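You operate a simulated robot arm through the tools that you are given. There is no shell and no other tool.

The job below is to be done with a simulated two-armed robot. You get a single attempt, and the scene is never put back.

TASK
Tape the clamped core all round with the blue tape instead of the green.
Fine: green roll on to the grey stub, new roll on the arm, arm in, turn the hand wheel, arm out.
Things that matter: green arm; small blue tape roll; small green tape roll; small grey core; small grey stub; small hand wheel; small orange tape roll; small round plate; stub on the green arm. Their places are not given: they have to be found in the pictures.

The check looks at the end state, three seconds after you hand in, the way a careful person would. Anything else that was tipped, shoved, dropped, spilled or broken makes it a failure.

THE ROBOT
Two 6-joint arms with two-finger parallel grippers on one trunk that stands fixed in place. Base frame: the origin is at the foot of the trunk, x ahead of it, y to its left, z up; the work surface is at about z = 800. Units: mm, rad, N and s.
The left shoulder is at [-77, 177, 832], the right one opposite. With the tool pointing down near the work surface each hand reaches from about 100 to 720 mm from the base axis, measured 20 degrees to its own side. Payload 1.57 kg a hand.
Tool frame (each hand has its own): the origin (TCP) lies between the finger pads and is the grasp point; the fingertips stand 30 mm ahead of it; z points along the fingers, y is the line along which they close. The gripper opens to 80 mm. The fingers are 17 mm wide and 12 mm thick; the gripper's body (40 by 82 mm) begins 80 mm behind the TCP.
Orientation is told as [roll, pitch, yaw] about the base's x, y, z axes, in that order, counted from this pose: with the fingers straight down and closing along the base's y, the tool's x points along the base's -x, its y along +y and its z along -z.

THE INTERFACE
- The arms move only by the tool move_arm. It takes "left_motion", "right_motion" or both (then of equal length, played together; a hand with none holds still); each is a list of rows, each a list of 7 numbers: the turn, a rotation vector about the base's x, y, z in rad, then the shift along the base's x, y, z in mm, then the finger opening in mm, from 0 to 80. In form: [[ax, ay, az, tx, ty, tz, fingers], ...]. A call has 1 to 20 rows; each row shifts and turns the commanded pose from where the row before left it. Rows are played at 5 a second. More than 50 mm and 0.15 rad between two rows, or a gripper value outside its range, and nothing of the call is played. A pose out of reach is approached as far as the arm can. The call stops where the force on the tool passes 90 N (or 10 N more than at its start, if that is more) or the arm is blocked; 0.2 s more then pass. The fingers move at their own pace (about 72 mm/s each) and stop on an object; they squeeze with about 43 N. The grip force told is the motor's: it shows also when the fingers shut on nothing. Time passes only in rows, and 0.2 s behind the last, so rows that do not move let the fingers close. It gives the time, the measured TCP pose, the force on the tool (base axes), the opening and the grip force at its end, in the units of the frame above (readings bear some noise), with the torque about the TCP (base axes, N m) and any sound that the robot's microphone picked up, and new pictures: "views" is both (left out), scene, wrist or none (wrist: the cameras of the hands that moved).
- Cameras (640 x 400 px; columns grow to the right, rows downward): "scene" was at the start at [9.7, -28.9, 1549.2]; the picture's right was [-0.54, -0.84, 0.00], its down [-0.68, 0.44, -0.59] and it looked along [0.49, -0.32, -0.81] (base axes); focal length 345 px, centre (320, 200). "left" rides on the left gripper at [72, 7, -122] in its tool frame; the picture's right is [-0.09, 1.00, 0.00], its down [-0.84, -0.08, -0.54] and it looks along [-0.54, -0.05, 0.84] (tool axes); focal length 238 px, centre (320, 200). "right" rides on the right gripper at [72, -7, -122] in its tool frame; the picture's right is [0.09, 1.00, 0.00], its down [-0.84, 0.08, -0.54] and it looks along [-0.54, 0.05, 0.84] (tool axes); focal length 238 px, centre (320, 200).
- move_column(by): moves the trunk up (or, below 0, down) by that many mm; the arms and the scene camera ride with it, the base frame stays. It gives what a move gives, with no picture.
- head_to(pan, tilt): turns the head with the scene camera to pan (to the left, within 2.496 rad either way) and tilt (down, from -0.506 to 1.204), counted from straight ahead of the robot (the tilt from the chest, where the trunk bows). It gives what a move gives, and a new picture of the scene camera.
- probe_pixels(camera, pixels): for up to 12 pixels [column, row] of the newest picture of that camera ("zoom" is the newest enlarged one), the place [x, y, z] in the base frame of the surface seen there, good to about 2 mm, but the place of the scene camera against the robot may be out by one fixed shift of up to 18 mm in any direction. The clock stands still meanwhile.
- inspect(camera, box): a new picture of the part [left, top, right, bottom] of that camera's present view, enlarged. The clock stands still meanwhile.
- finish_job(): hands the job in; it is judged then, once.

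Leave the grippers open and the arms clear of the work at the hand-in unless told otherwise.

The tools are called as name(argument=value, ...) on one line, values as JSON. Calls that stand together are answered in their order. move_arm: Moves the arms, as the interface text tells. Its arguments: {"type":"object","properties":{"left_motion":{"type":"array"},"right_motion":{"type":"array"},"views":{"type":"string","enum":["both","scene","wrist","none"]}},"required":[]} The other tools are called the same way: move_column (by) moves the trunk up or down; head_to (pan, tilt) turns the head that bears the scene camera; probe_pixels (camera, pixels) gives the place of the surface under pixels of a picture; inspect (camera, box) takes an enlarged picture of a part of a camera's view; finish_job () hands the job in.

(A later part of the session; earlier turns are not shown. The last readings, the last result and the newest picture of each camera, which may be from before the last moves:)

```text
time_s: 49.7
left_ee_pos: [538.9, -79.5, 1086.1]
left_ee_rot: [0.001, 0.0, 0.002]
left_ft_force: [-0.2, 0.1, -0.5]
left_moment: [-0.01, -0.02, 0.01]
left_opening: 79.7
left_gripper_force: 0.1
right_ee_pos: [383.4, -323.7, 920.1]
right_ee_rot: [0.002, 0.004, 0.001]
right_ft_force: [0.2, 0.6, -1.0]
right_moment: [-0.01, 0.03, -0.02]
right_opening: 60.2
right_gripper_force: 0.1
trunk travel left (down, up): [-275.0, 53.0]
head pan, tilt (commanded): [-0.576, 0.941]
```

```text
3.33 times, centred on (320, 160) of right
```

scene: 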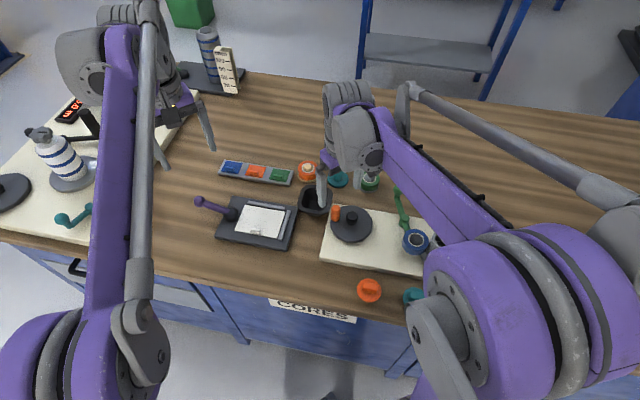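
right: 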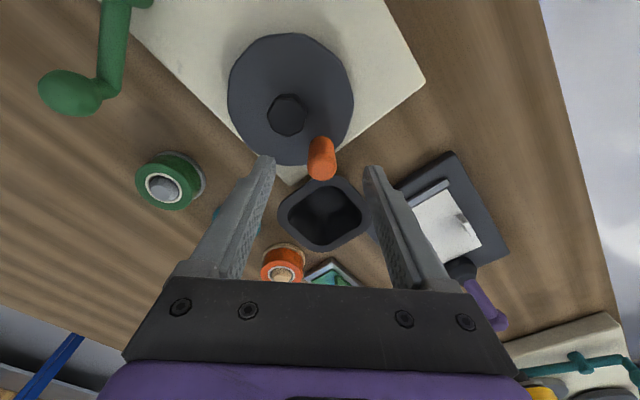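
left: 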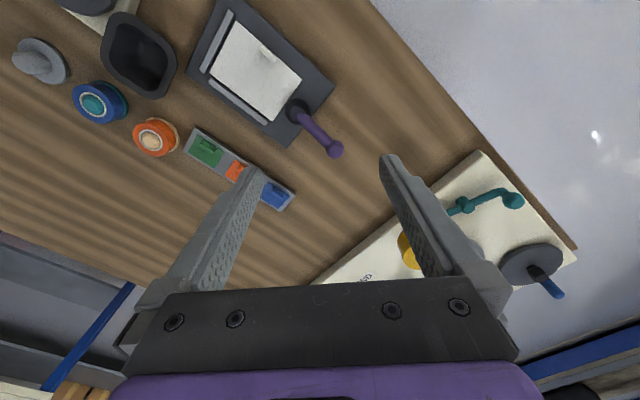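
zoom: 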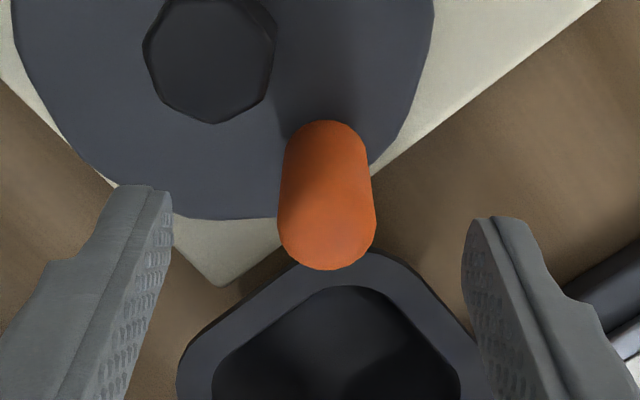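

Knob is 1–1.5 mm off centre; I correct (+1.2,+1.2), lower 19 mm and close on it.

move_arm(right_motion=[[0, 0, 0, 1.2, 1.2, -9, 60], [0, 0, 0, 0, 0, -10, 60], [0, 0, 0, 0, 0, 0, 40], [0, 0, 0, 0, 0, 0, 15], [0, 0, 0, 0, 0, 0, 10], [0, 0, 0, 0, 0, 0, 10]], views="both")

inspect(camera="scene", box=[318, 185, 446, 275])

```text
time_s: 51.1
left_ee_pos: [539.3, -80.0, 1085.4]
left_ee_rot: [-0.001, 0.0, 0.001]
left_ft_force: [-0.2, 0.5, 0.4]
left_moment: [0.0, -0.02, -0.02]
left_opening: 80.0
left_gripper_force: 0.1
right_ee_pos: [385.3, -322.3, 902.3]
right_ee_rot: [0.002, 0.003, -0.001]
right_ft_force: [0.0, 2.7, -3.5]
right_moment: [0.06, -0.27, 0.03]
right_opening: 21.2
right_gripper_force: 34.2
trunk travel left (down, up): [-275.0, 53.0]
head pan, tilt (commanded): [-0.576, 0.941]
```

scene: 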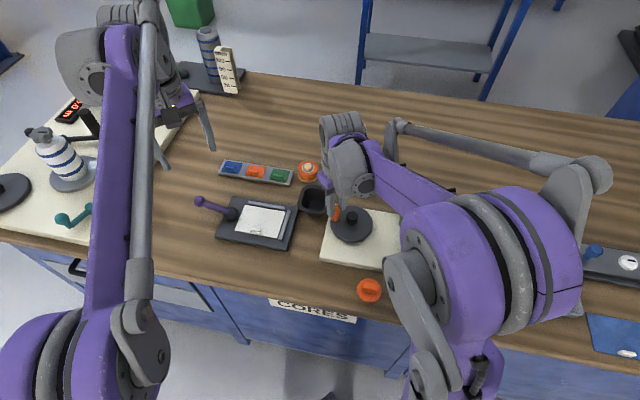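
right: 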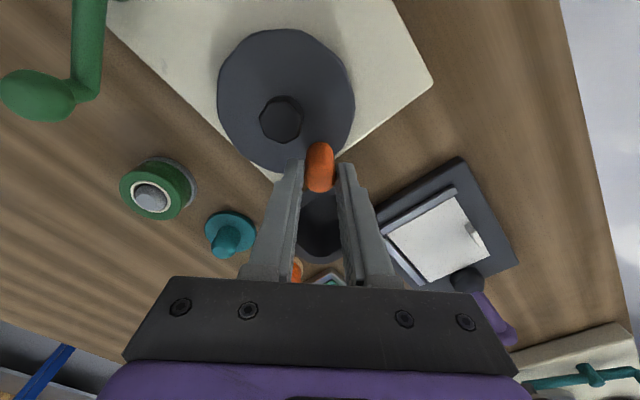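

```text
4.44 times, centred on (382, 230) of scene
```

zoom: 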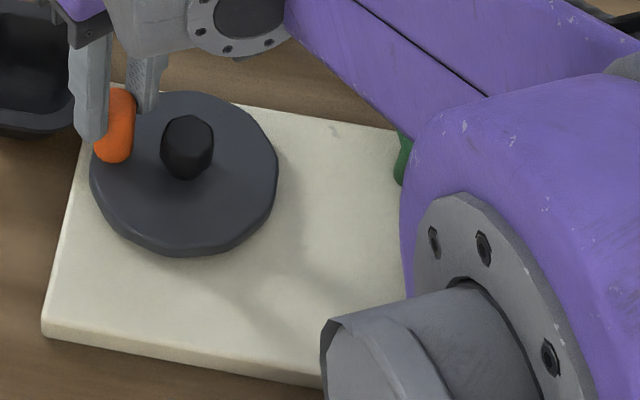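

Gripped the knob (21 mm). I start turning anticlockwise by three steps of 0.2 rad and read the forces.

move_arm(right_motion=[[0, 0, 0, -6.06, 5.27, 0, 10], [0, 0, 0, -6.97, 3.9, 0, 10], [0, 0, 0, -7.6, 2.45, 0, 10], [0, 0, 0, 0, 0, 0, 10]], views="both")

inspect(camera="right", box=[200, 40, 440, 220])

```text
time_s: 52.1
left_ee_pos: [538.6, -79.8, 1085.1]
left_ee_rot: [-0.002, 0.0, -0.001]
left_ft_force: [-0.1, 0.3, -0.2]
left_moment: [0.04, 0.0, -0.01]
left_opening: 79.8
left_gripper_force: 0.0
right_ee_pos: [363.2, -311.8, 901.1]
right_ee_rot: [0.0, 0.005, 0.001]
right_ft_force: [0.0, -0.4, 0.5]
right_moment: [-0.1, -0.63, 0.02]
right_opening: 21.0
right_gripper_force: 34.3
trunk travel left (down, up): [-275.0, 53.0]
head pan, tilt (commanded): [-0.576, 0.941]
```

scene: 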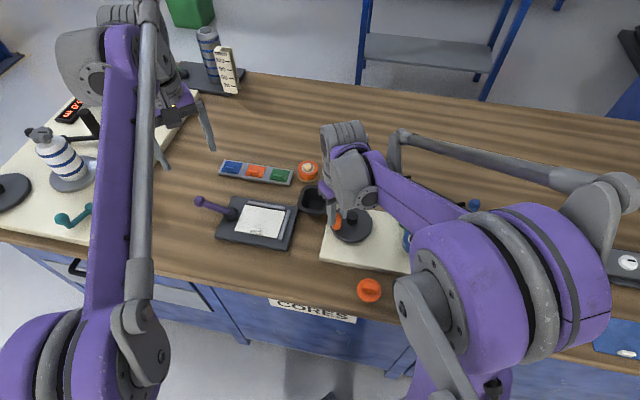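
right: 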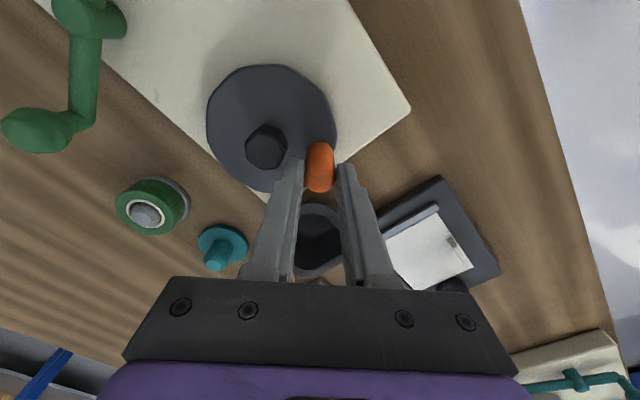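

```text
2.22 times, centred on (320, 130) of right
```

zoom: 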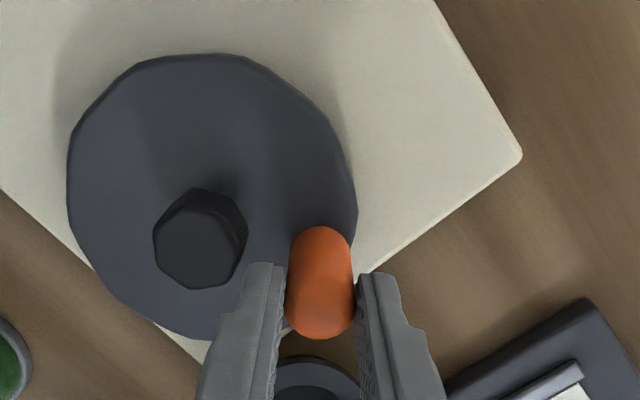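

It turns freely (force near zero). I go on with six more steps.

move_arm(right_motion=[[0, 0, 0, -7.94, 0.88, 0, 10], [0, 0, 0, -7.95, -0.71, 0, 10], [0, 0, 0, -7.66, -2.28, 0, 10], [0, 0, 0, -7.04, -3.75, 0, 10], [0, 0, 0, -6.18, -5.09, 0, 10], [0, 0, 0, 0, 0, 0, 10]], views="both")

inspect(camera="right", box=[200, 40, 440, 220])

inspect(camera="scene", box=[318, 185, 478, 285])

```text
time_s: 53.5
left_ee_pos: [538.7, -80.2, 1085.5]
left_ee_rot: [0.0, 0.0, 0.0]
left_ft_force: [0.1, 0.1, 0.3]
left_moment: [-0.01, 0.02, 0.02]
left_opening: 80.0
left_gripper_force: 0.0
right_ee_pos: [327.6, -323.0, 901.9]
right_ee_rot: [0.0, 0.004, 0.001]
right_ft_force: [1.5, -2.0, 2.1]
right_moment: [0.01, -0.3, 0.01]
right_opening: 21.0
right_gripper_force: 34.3
trunk travel left (down, up): [-275.0, 53.0]
head pan, tilt (commanded): [-0.576, 0.941]
```

scene: 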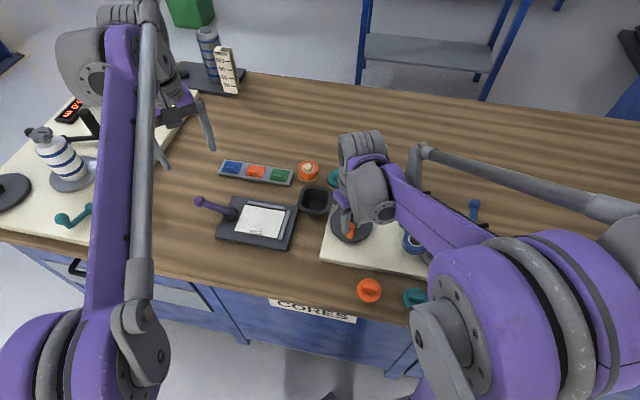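
right: 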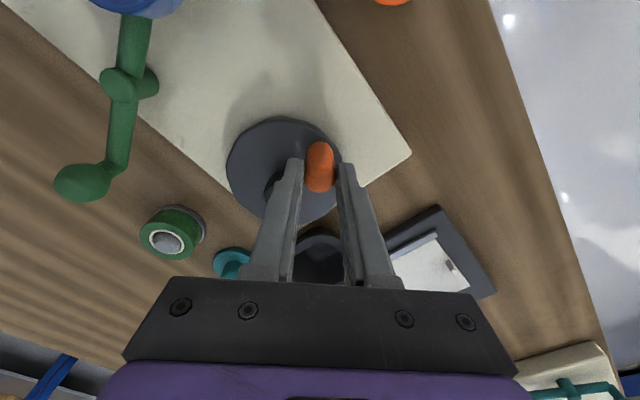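

```text
2.22 times, centred on (320, 130) of right
```

zoom: 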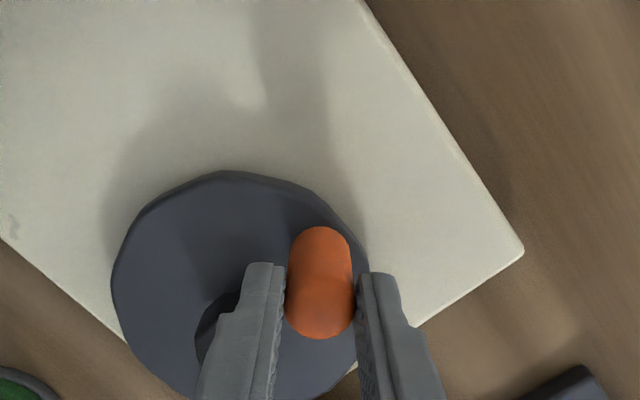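

```text
4.00 times, centred on (398, 235) of scene
```

zoom: 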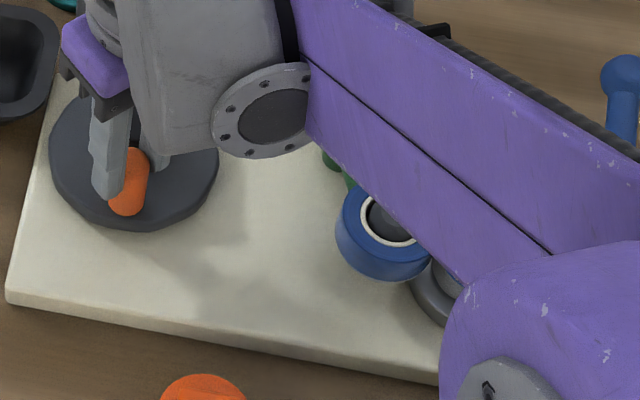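

Quarter turn done without resistance; arm and roll unmoved. I continue round.

move_arm(right_motion=[[0, 0, 0, -5.02, -6.19, 0, 10], [0, 0, 0, -3.7, -7.08, 0, 10], [0, 0, 0, -2.22, -7.68, 0, 10], [0, 0, 0, -0.65, -7.96, 0, 10], [0, 0, 0, 0.94, -7.93, 0, 10], [0, 0, 0, 0, 0, 0, 10]], views="both")

inspect(camera="right", box=[40, 0, 280, 150])

inspect(camera="scene", box=[318, 185, 478, 285])

```text
time_s: 54.9
left_ee_pos: [539.1, -79.4, 1084.7]
left_ee_rot: [0.001, 0.0, 0.0]
left_ft_force: [-0.1, -0.1, -0.4]
left_moment: [0.01, -0.04, 0.01]
left_opening: 80.1
left_gripper_force: 0.0
right_ee_pos: [317.3, -359.0, 900.9]
right_ee_rot: [0.001, 0.003, -0.001]
right_ft_force: [7.7, 2.5, 5.1]
right_moment: [0.18, -0.06, 0.02]
right_opening: 21.3
right_gripper_force: 34.6
trunk travel left (down, up): [-275.0, 53.0]
head pan, tilt (commanded): [-0.576, 0.941]
```

scene: 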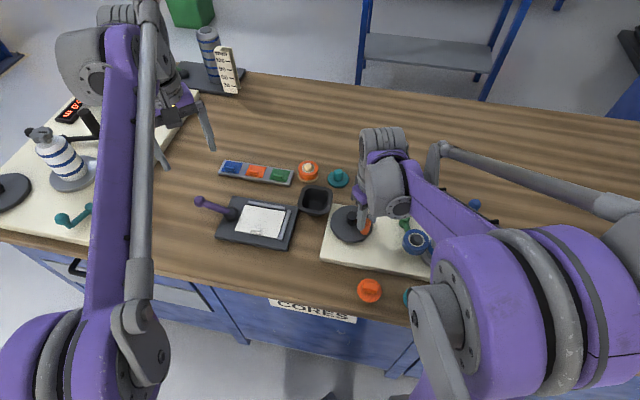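
right: 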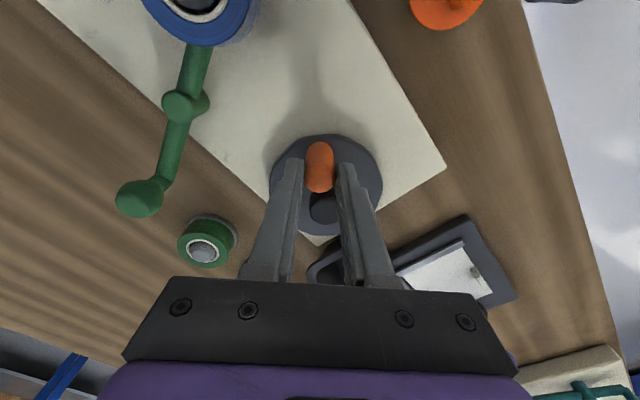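

```text
2.67 times, centred on (160, 75) of right
```

zoom: 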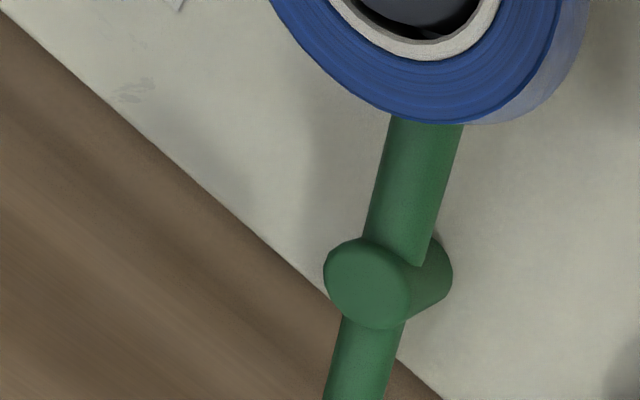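

```text
4.00 times, centred on (398, 235) of scene
```

zoom: 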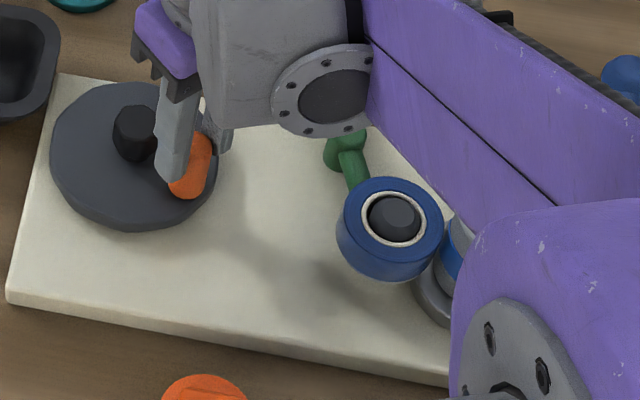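

Blue tape is appearing on the core (scene zoom at (455,250)), so this direction winds it on. I continue round the circle.

move_arm(right_motion=[[0, 0, 0, 2.9, -7.5, 0, 10], [0, 0, 0, 4.2, -6.8, 0, 10], [0, 0, 0, 5.3, -5.9, 0, 10], [0, 0, 0, 6.34, -4.84, 0, 10], [0, 0, 0, 7.19, -3.49, 0, 10], [0, 0, 0, 0, 0, 0, 10]], views="scene")

inspect(camera="scene", box=[318, 185, 478, 285])

```text
time_s: 56.3
left_ee_pos: [538.7, -80.2, 1085.6]
left_ee_rot: [0.001, 0.001, 0.0]
left_ft_force: [0.6, 0.2, 0.6]
left_moment: [-0.01, 0.0, 0.01]
left_opening: 79.9
left_gripper_force: 0.0
right_ee_pos: [342.1, -388.1, 901.9]
right_ee_rot: [-0.001, 0.005, 0.001]
right_ft_force: [0.4, -0.8, -3.5]
right_moment: [0.05, 0.43, 0.02]
right_opening: 21.3
right_gripper_force: 34.5
trunk travel left (down, up): [-275.0, 53.0]
head pan, tilt (commanded): [-0.576, 0.941]
```

scene: 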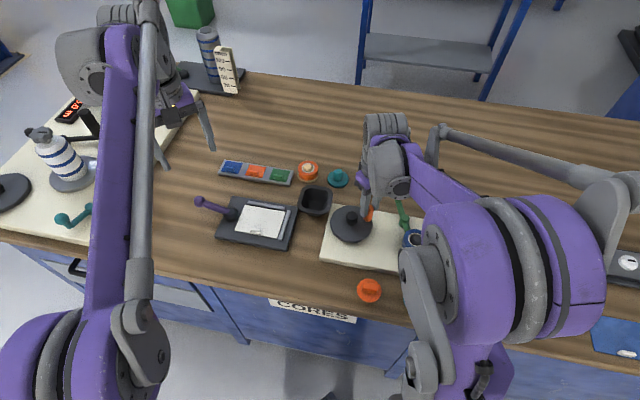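

```text
4.00 times, centred on (398, 235) of scene
```

zoom: 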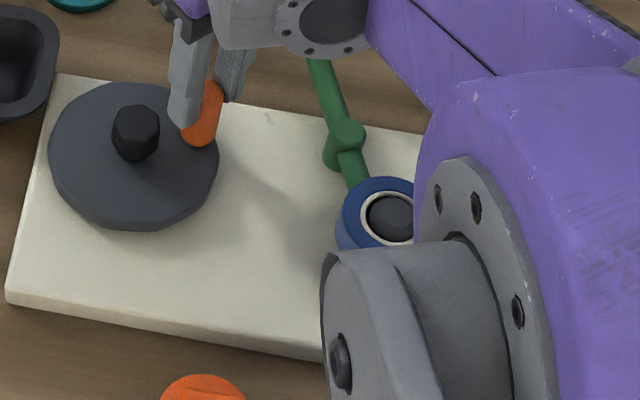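

All smooth (knob now at about 249°). I go on.

move_arm(right_motion=[[0, 0, 0, 7.73, -2.0, 0, 10], [0, 0, 0, 7.97, -0.42, 0, 10], [0, 0, 0, 7.9, 1.18, 0, 10], [0, 0, 0, 7.51, 2.72, 0, 10], [0, 0, 0, 6.82, 4.16, 0, 10], [0, 0, 0, 5.86, 5.43, 0, 10], [0, 0, 0, 0, 0, 0, 10]], views="both")

inspect(camera="scene", box=[318, 185, 478, 285])

```text
time_s: 57.9
left_ee_pos: [539.4, -80.4, 1085.0]
left_ee_rot: [0.0, 0.0, 0.0]
left_ft_force: [-0.2, 0.6, 0.3]
left_moment: [-0.01, 0.03, 0.0]
left_opening: 80.1
left_gripper_force: 0.0
right_ee_pos: [387.8, -377.0, 901.0]
right_ee_rot: [0.002, 0.002, 0.002]
right_ft_force: [-0.2, -1.0, -4.6]
right_moment: [-0.05, 0.47, -0.01]
right_opening: 21.0
right_gripper_force: 34.4
trunk travel left (down, up): [-275.0, 53.0]
head pan, tilt (commanded): [-0.576, 0.941]
```

scene: 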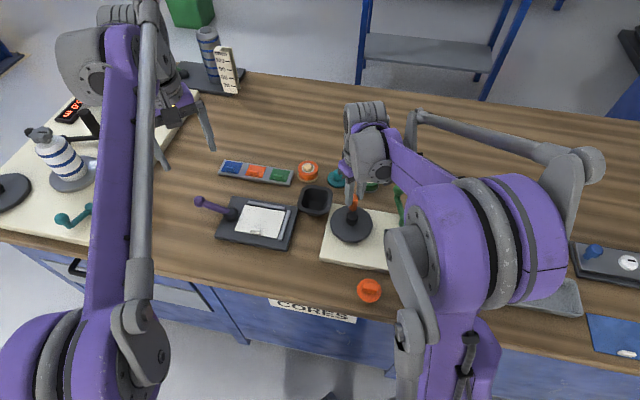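
right: 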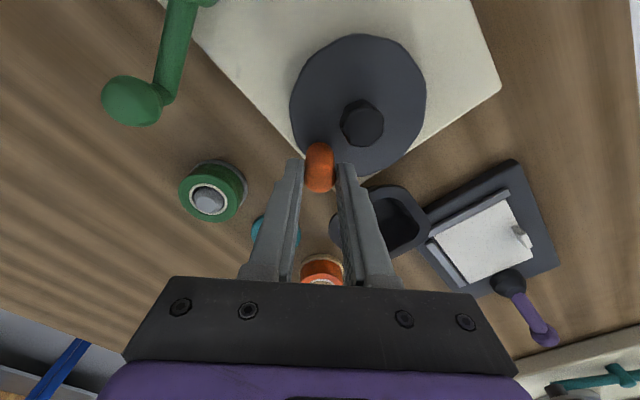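

```text
4.00 times, centred on (398, 235) of scene
```

zoom: 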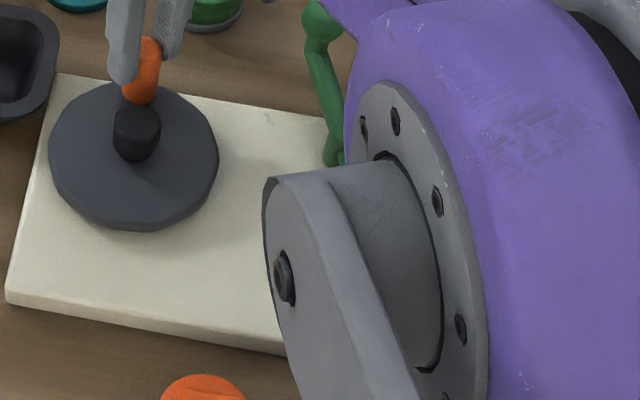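

About 275° of wheel turn so far. I complete the turn.

move_arm(right_motion=[[0, 0, 0, 4.67, 6.49, 0, 10], [0, 0, 0, 3.27, 7.29, 0, 10], [0, 0, 0, 1.77, 7.77, 0, 10], [0, 0, 0, 0.18, 7.99, 0, 10], [0, 0, 0, -1.4, 7.86, 0, 10], [0, 0, 0, -2.94, 7.43, 0, 10], [0, 0, 0, -4.36, 6.69, 0, 10], [0, 0, 0, 0, 0, 0, 10]], views="both")

inspect(camera="scene", box=[318, 185, 478, 285])

```text
time_s: 59.7
left_ee_pos: [539.5, -79.9, 1084.5]
left_ee_rot: [0.0, 0.0, 0.001]
left_ft_force: [-0.2, -0.6, -0.3]
left_moment: [-0.03, -0.03, -0.02]
left_opening: 80.0
left_gripper_force: 0.0
right_ee_pos: [387.5, -324.4, 901.0]
right_ee_rot: [0.002, 0.004, -0.002]
right_ft_force: [-1.5, -3.1, 0.0]
right_moment: [-0.12, -0.36, -0.02]
right_opening: 21.1
right_gripper_force: 34.3
trunk travel left (down, up): [-275.0, 53.0]
head pan, tilt (commanded): [-0.576, 0.941]
```

scene: 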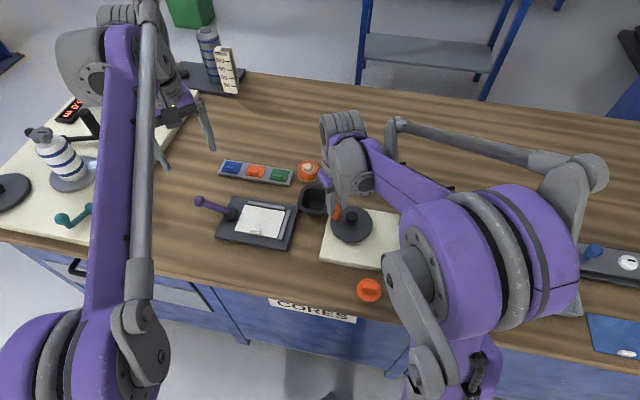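
right: 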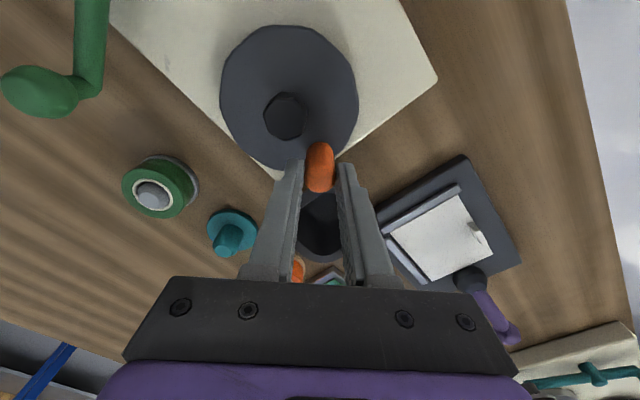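

```text
4.00 times, centred on (398, 235) of scene
```

zoom: 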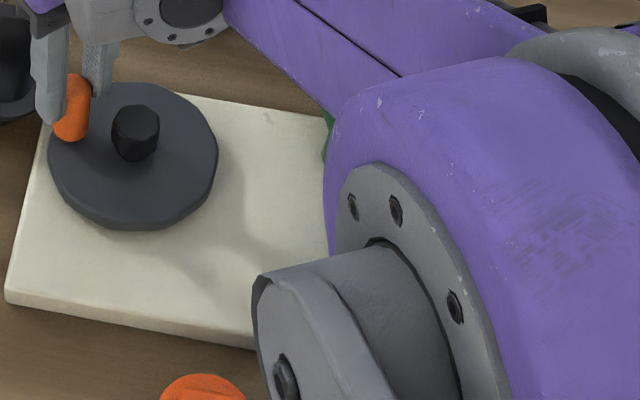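

A whole wheel turn is done. I carry on about another 130° so as to overlap and bring the forearm to where the core can be seen.

move_arm(right_motion=[[0, 0, 0, -3.9, 4.2, 0, 10], [0, 0, 0, -4.35, 3.5, 0, 10], [0, 0, 0, -6.97, 3.9, 0, 10], [0, 0, 0, -7.6, 2.45, 0, 10], [0, 0, 0, -7.94, 0.88, 0, 10], [0, 0, 0, -7.95, -0.71, 0, 10], [0, 0, 0, -7.66, -2.28, 0, 10], [0, 0, 0, -7.04, -3.75, 0, 10], [0, 0, 0, -6.18, -5.09, 0, 10], [0, 0, 0, -5.02, -6.19, 0, 10], [0, 0, 0, -3.7, -7.08, 0, 10], [0, 0, 0, 0, 0, 0, 10]], views="both")

inspect(camera="scene", box=[378, 215, 474, 275])

```text
time_s: 62.3
left_ee_pos: [538.2, -78.3, 1085.8]
left_ee_rot: [0.0, 0.0, -0.001]
left_ft_force: [-0.5, -1.2, -0.1]
left_moment: [-0.01, 0.01, 0.0]
left_opening: 79.8
left_gripper_force: 0.0
right_ee_pos: [319.3, -334.9, 900.8]
right_ee_rot: [-0.001, 0.004, 0.001]
right_ft_force: [3.0, 0.2, 8.0]
right_moment: [-0.04, -0.61, 0.01]
right_opening: 21.3
right_gripper_force: 34.2
trunk travel left (down, up): [-275.0, 53.0]
head pan, tilt (commanded): [-0.576, 0.941]
```

scene: 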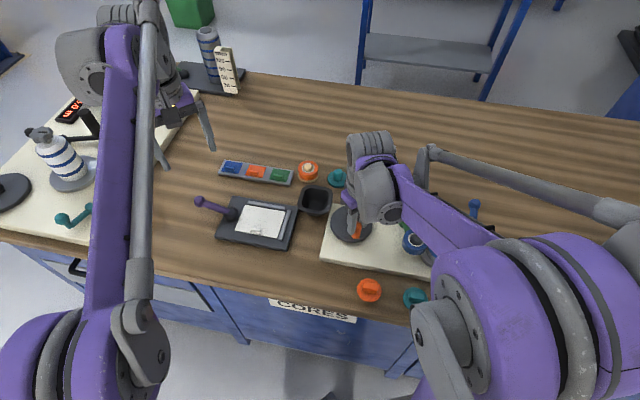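
right: 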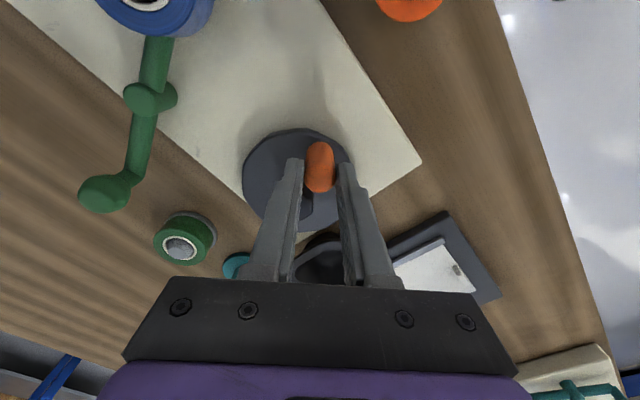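

```text
6.67 times, centred on (426, 245) of scene
```

zoom: 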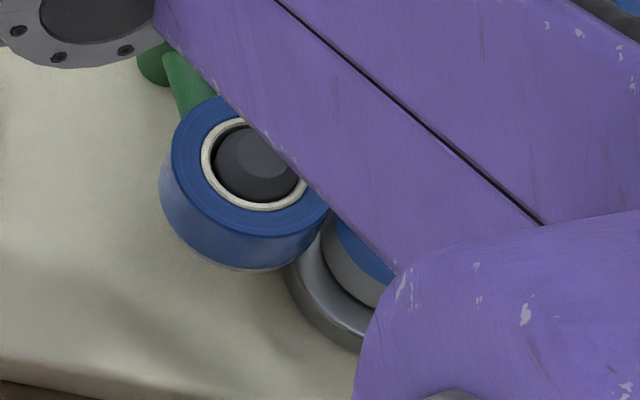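

The tape band is visible. I release the knob, raise the hand and go to the overview pose to see how far the core has turned.

move_arm(right_motion=[[0, 0, 0, 0, 0, 0, 30], [0, 0, 0, 0, 0, 0, 55], [0, 0, 0, 0, 0, 20, 70], [0, 0, 0, 0, 0, 40, 80], [0, 0, 0, -17, -14, 33, 80], [0, 0, 0, -17, -14, 33, 80], [0, 0, 0, -17, -14, 33, 80], [0, 0, 0, -17, -13, 0, 80], [0, 0, 0, 0, 0, 0, 80]], views="both")

inspect(camera="right", box=[200, 0, 360, 120])

inspect(camera="scene", box=[398, 220, 470, 270])

```text
time_s: 64.3
left_ee_pos: [538.7, -80.4, 1084.4]
left_ee_rot: [0.002, -0.002, 0.0]
left_ft_force: [-1.0, -0.4, 0.5]
left_moment: [0.0, 0.03, -0.02]
left_opening: 80.1
left_gripper_force: 0.1
right_ee_pos: [250.3, -389.4, 1060.1]
right_ee_rot: [0.002, 0.003, -0.001]
right_ft_force: [-0.8, -0.1, 0.5]
right_moment: [0.0, -0.02, -0.03]
right_opening: 80.0
right_gripper_force: 0.0
trunk travel left (down, up): [-275.0, 53.0]
head pan, tilt (commanded): [-0.576, 0.941]
```

scene: 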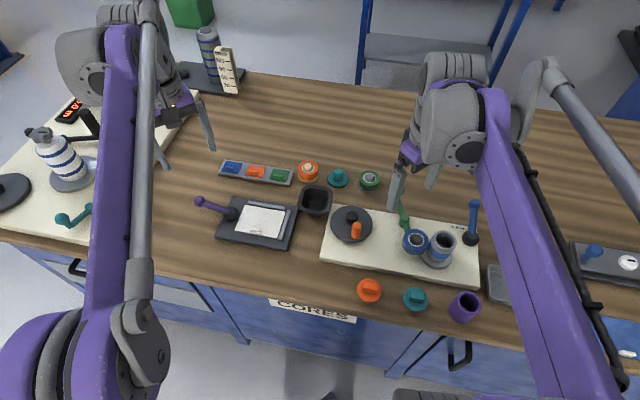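
right: 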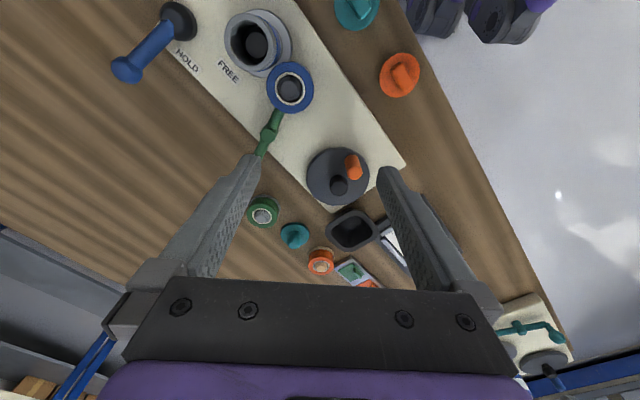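

```text
3.33 times, centred on (280, 60) of right
```

zoom: 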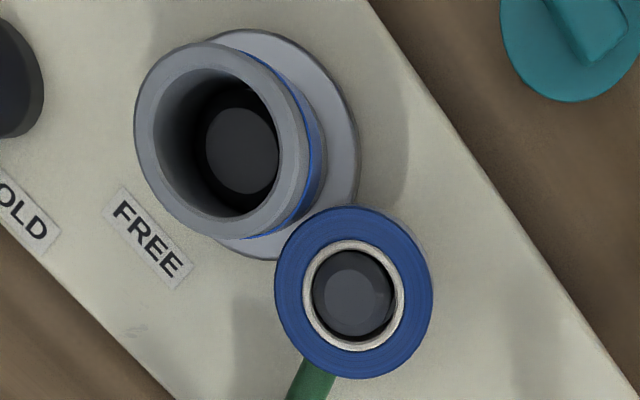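

```text
8.00 times, centred on (434, 245) of scene
```

zoom: 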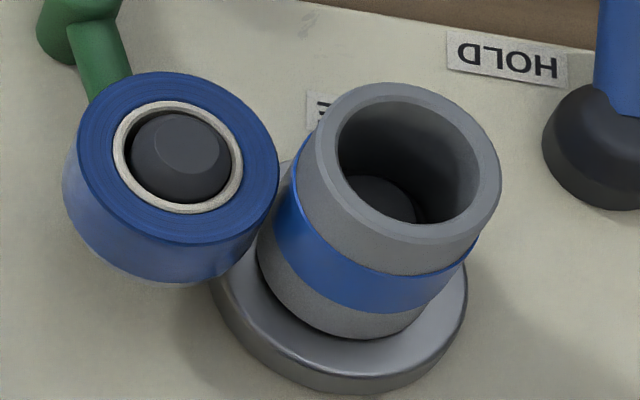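

Tape shows on the camera side of the core, but the plate's mark isn't in view. I zoom to judge the coverage.

inspect(camera="right", box=[216, 5, 312, 80])

inspect(camera="scene", box=[416, 228, 462, 268])

```text
5.33 times, centred on (264, 42) of right
```

zoom: 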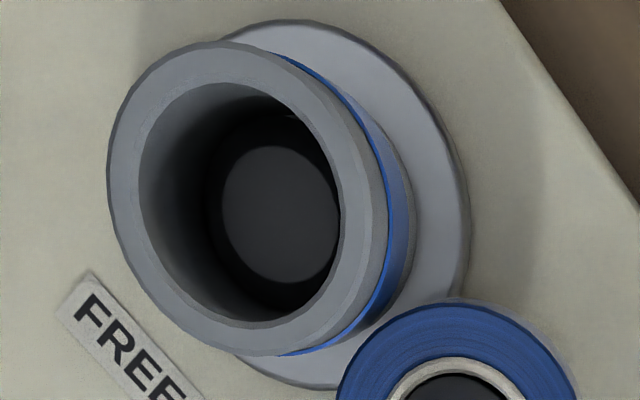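

```text
10.00 times, centred on (439, 248) of scene
```

zoom: 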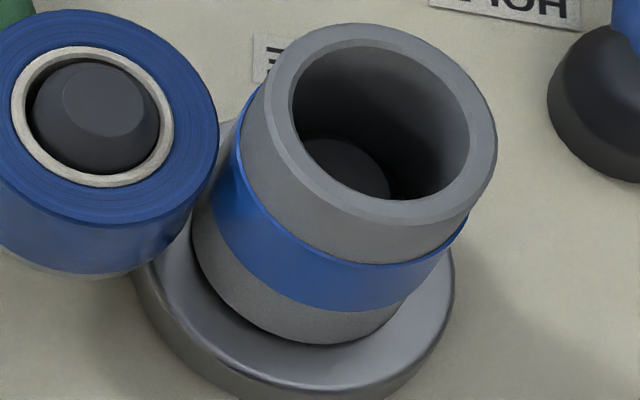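

Tape shows on all the faces I can see, yet the mark must be hidden behind the core or under the roll. I'll look at the core's far (-y) side: hand to about (270,-540,1010).

move_arm(right_motion=[[0, 0, 0, 5, -38, -12, 80], [0, 0, 0, 5, -38, -12, 80], [0, 0, 0, 5, -38, -13, 80], [0, 0, 0, 5, -37, -13, 80], [0, 0, 0, 0, 0, 0, 80]], views="both")

inspect(camera="right", box=[360, 0, 520, 100])

```text
time_s: 65.5
left_ee_pos: [539.3, -79.6, 1084.5]
left_ee_rot: [0.001, 0.001, -0.001]
left_ft_force: [-0.3, -0.3, 0.6]
left_moment: [-0.02, 0.0, -0.01]
left_opening: 80.0
left_gripper_force: 0.0
right_ee_pos: [271.2, -539.8, 1009.5]
right_ee_rot: [0.0, 0.003, 0.002]
right_ft_force: [0.4, -0.6, 0.4]
right_moment: [-0.04, -0.01, 0.01]
right_opening: 80.0
right_gripper_force: 0.0
trunk travel left (down, up): [-275.0, 53.0]
head pan, tilt (commanded): [-0.576, 0.941]
```

scene: 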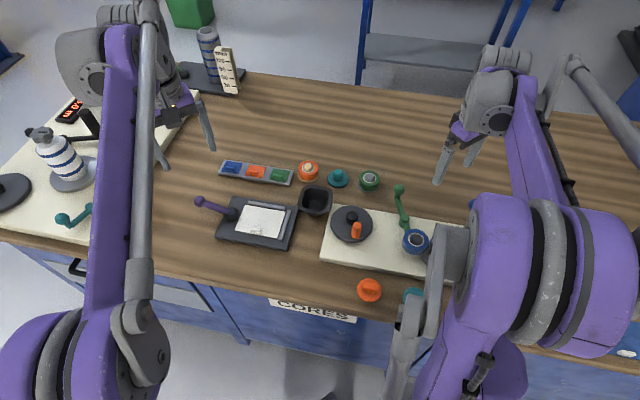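
right: 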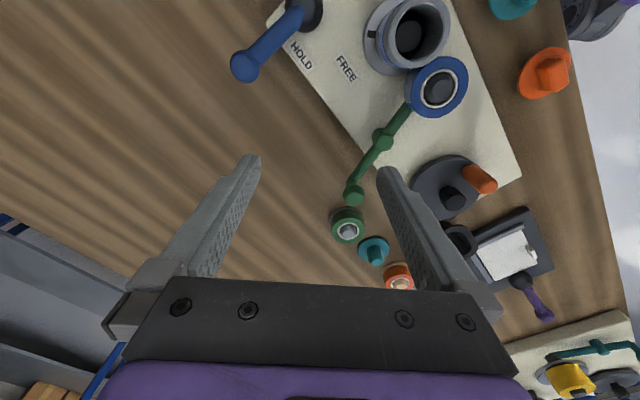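

```text
4.00 times, centred on (440, 50) of right
```

zoom: 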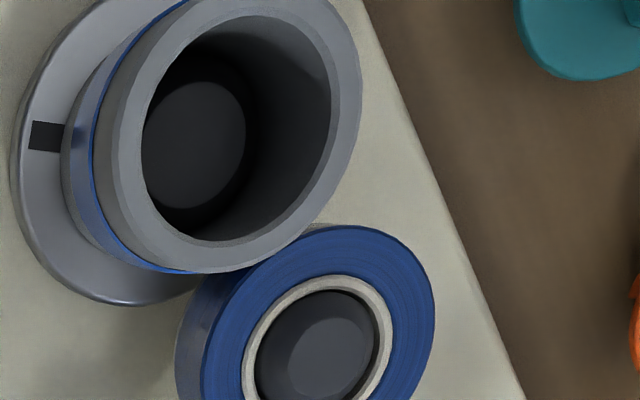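

The mark is on the far side, and the blue band shows there as well. I zoom further on this side to verify that the band is continuous.

inspect(camera="right", box=[360, 20, 424, 80])

inspect(camera="right", box=[360, 0, 424, 40])

```text
6.67 times, centred on (392, 50) of right
```

zoom: 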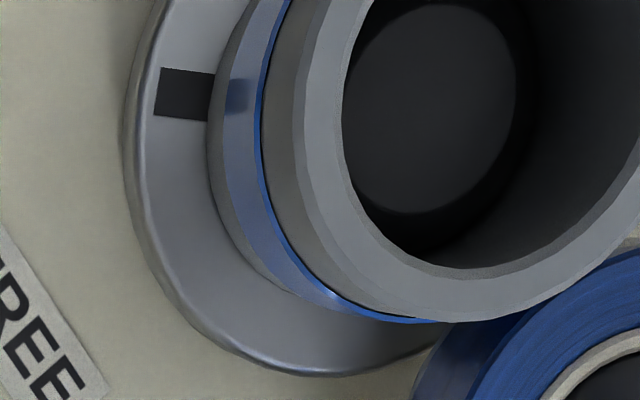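

```text
10.00 times, centred on (392, 20) of right
```

zoom: 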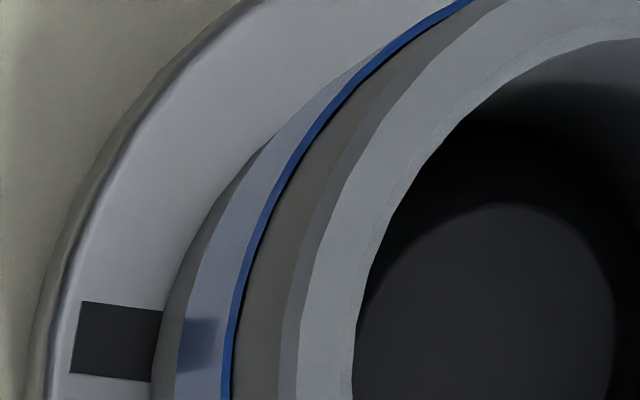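

The band is continuous on this side too. Now arm out: I go back over the green ball (about (351,-488)) with yaw -0.46.

move_arm(right_motion=[[0, 0, -0.115, 20, 13, -10, 80], [0, 0, -0.115, 20, 13, -10, 80], [0, 0, -0.115, 20, 13, -10, 80], [0, 0, -0.115, 20, 13, -10, 80], [0, 0, 0, 0, 0, -30, 80], [0, 0, 0, 0, 0, -30, 80], [0, 0, 0, 0, 0, 0, 80]], views="both")

inspect(camera="right", box=[224, 100, 416, 220])

```text
time_s: 67.1
left_ee_pos: [538.2, -79.5, 1085.2]
left_ee_rot: [0.001, -0.001, -0.001]
left_ft_force: [-0.2, -0.1, -0.2]
left_moment: [0.01, -0.01, 0.0]
left_opening: 79.9
left_gripper_force: 0.0
right_ee_pos: [351.8, -487.7, 910.5]
right_ee_rot: [0.003, 0.003, -0.459]
right_ft_force: [-0.5, -0.2, -0.4]
right_moment: [-0.01, -0.01, -0.03]
right_opening: 80.1
right_gripper_force: 0.1
trunk travel left (down, up): [-275.0, 53.0]
head pan, tilt (commanded): [-0.576, 0.941]
```

scene: 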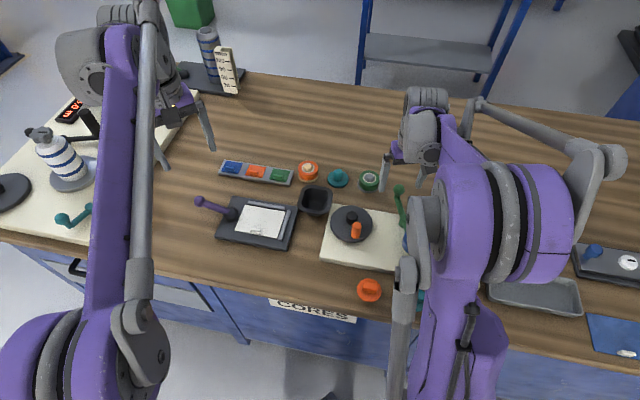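
right: 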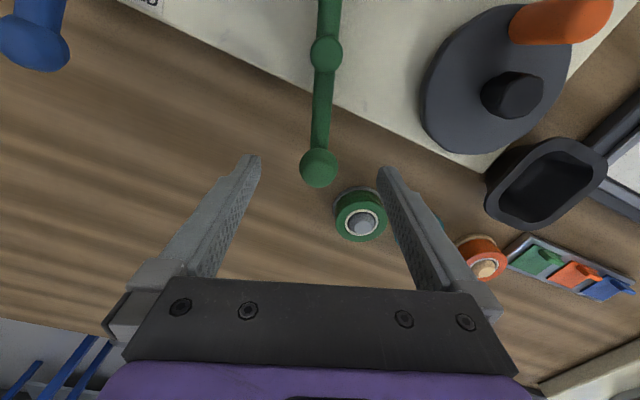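

```text
3.33 times, centred on (320, 160) of right
```

zoom: 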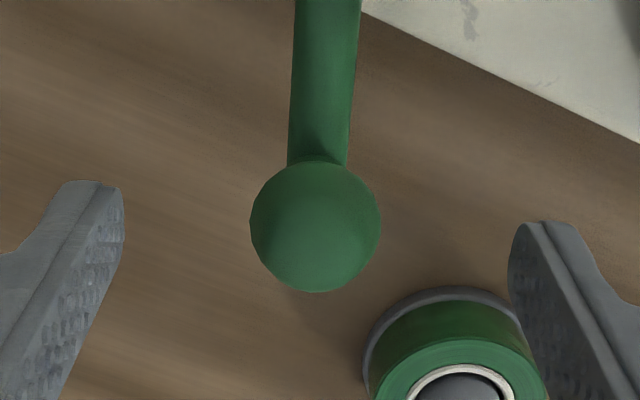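

Centred. I lower 30 mm, grip the ball, then swing the arm out in small steps.

move_arm(right_motion=[[0, 0, 0, 0, 0, -15, 80], [0, 0, 0, 0, 0, -15, 80], [0, 0, 0, 0, 0, 0, 50], [0, 0, 0, 0, 0, 0, 30], [0, 0, 0, 0, 0, 0, 20], [0, 0, 0, 0, 0, 0, 20]], views="none")

move_arm(right_motion=[[0, 0, -0.099, -3.3, -6.1, 0, 20], [0, 0, -0.099, -3.9, -5.8, 0, 20], [0, 0, 0, 0, 0, 0, 20]], views="both")

```text
time_s: 68.5
left_ee_pos: [539.0, -80.2, 1086.2]
left_ee_rot: [0.0, 0.001, 0.0]
left_ft_force: [0.1, -0.7, -0.2]
left_moment: [0.01, -0.03, 0.02]
left_opening: 80.0
left_gripper_force: 0.1
right_ee_pos: [350.8, -488.7, 880.2]
right_ee_rot: [0.0, 0.003, -0.459]
right_ft_force: [-2.1, -4.5, -0.1]
right_moment: [-0.08, 0.05, -0.03]
right_opening: 29.4
right_gripper_force: 38.5
trunk travel left (down, up): [-275.0, 53.0]
head pan, tilt (commanded): [-0.576, 0.941]
```

```text
time_s: 69.3
left_ee_pos: [538.5, -79.6, 1086.5]
left_ee_rot: [0.0, -0.001, 0.0]
left_ft_force: [-0.3, 0.1, -0.3]
left_moment: [0.02, 0.0, 0.0]
left_opening: 80.1
left_gripper_force: 0.0
right_ee_pos: [344.5, -500.0, 881.5]
right_ee_rot: [0.002, 0.006, -0.66]
right_ft_force: [-4.4, 6.0, -7.0]
right_moment: [-0.19, -0.36, -0.11]
right_opening: 29.3
right_gripper_force: 38.2
trunk travel left (down, up): [-275.0, 53.0]
head pan, tilt (commanded): [-0.576, 0.941]
```

scene: 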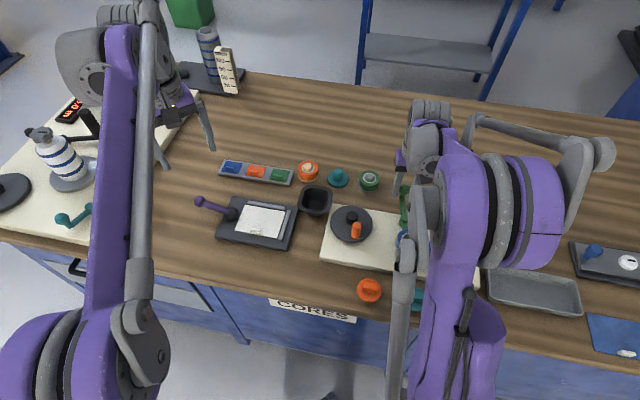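
right: 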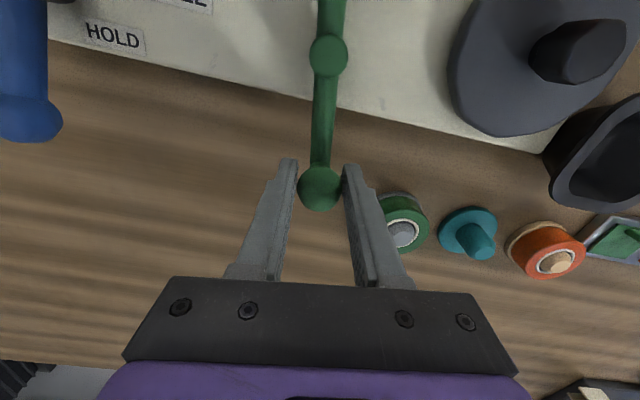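

The arm swings out easily (a few newtons). I continue the remaining six steps back to the starting angle.

move_arm(right_motion=[[0, 0, -0.099, -4.5, -5.3, 0, 20], [0, 0, -0.099, -4.9, -4.9, 0, 20], [0, 0, -0.099, -5.4, -4.3, 0, 20], [0, 0, -0.099, -5.8, -3.8, 0, 20], [0, 0, -0.099, -6.2, -3.2, 0, 20], [0, 0, -0.099, -6.3, -2.5, 0, 20], [0, 0, 0, 0, 0, 0, 20]], views="both")

```text
time_s: 70.9
left_ee_pos: [539.6, -79.6, 1084.4]
left_ee_rot: [-0.001, 0.0, 0.001]
left_ft_force: [0.2, 0.5, -0.7]
left_moment: [0.0, 0.01, 0.0]
left_opening: 80.0
left_gripper_force: 0.1
right_ee_pos: [311.8, -523.3, 879.7]
right_ee_rot: [0.001, 0.003, -1.251]
right_ft_force: [4.8, 15.6, -12.5]
right_moment: [0.33, -0.04, 0.14]
right_opening: 29.6
right_gripper_force: 39.0
trunk travel left (down, up): [-275.0, 53.0]
head pan, tilt (commanded): [-0.576, 0.941]
```

scene: 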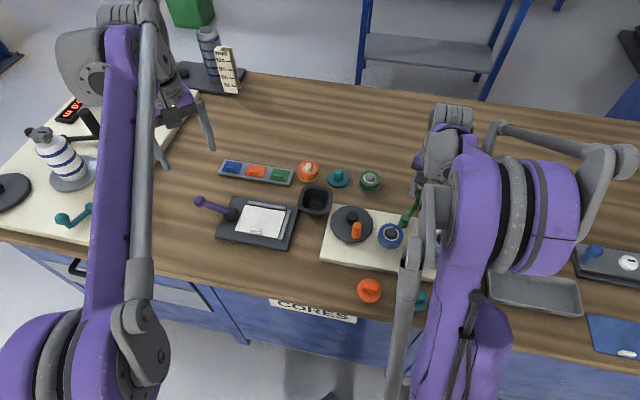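
right: 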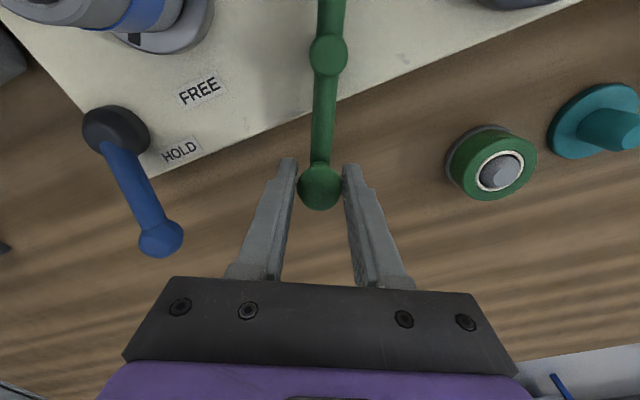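

The arm is back at its starting angle (roll at (390,235) in the scene as at first). I open the fingers, raise, and go to the overview pose to check the core.

move_arm(right_motion=[[0, 0, 0, 0, 0, 0, 40], [0, 0, 0, 0, 0, 0, 75], [0, 0, 0, 0, 0, 20, 80], [0, 0, 0, 0, 0, 40, 80], [0, 0, 0, 0, 0, 40, 80], [0, 0, 0.1, 0, 0, 20, 80], [0, 0, 0, 0, 0, 0, 80]], views="both")

inspect(camera="right", box=[60, 0, 380, 200])

```text
time_s: 72.5
left_ee_pos: [539.6, -79.5, 1085.0]
left_ee_rot: [-0.001, -0.002, -0.001]
left_ft_force: [-1.0, -0.9, 0.0]
left_moment: [0.0, 0.0, -0.01]
left_opening: 79.7
left_gripper_force: 0.0
right_ee_pos: [310.8, -524.8, 1000.0]
right_ee_rot: [0.002, 0.003, -1.15]
right_ft_force: [-0.3, -0.4, 0.0]
right_moment: [0.01, -0.05, -0.03]
right_opening: 79.9
right_gripper_force: 0.1
trunk travel left (down, up): [-275.0, 53.0]
head pan, tilt (commanded): [-0.576, 0.941]
```

scene: 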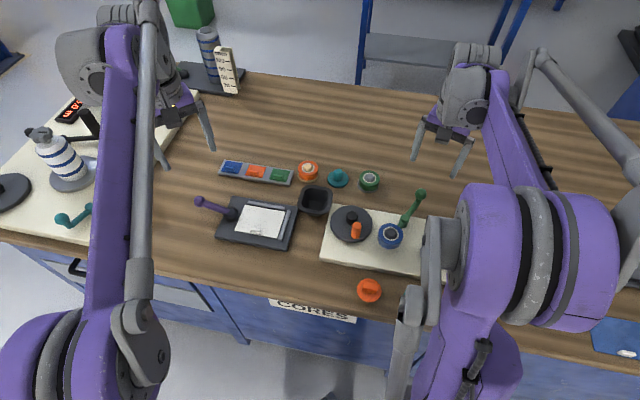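
right: 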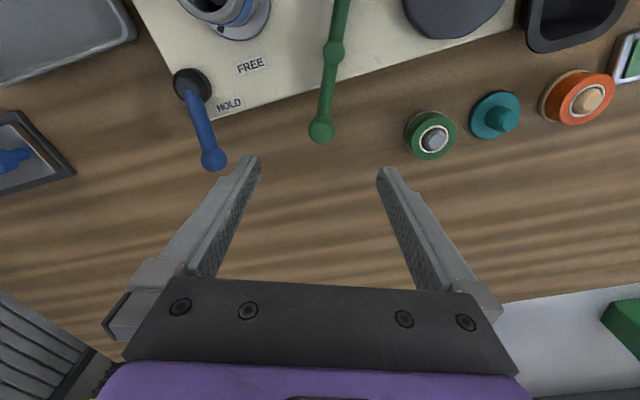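

```text
2.00 times, centred on (220, 100) of right
```

zoom: 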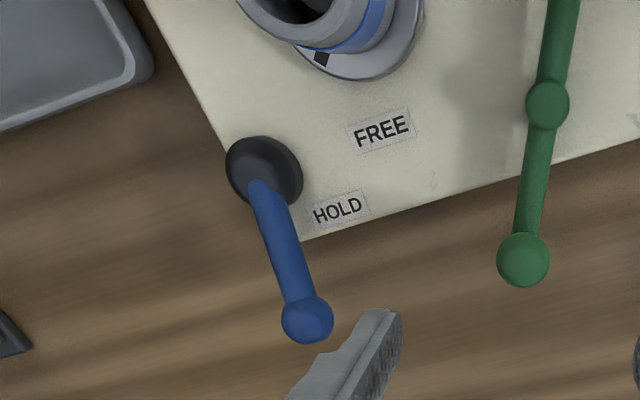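

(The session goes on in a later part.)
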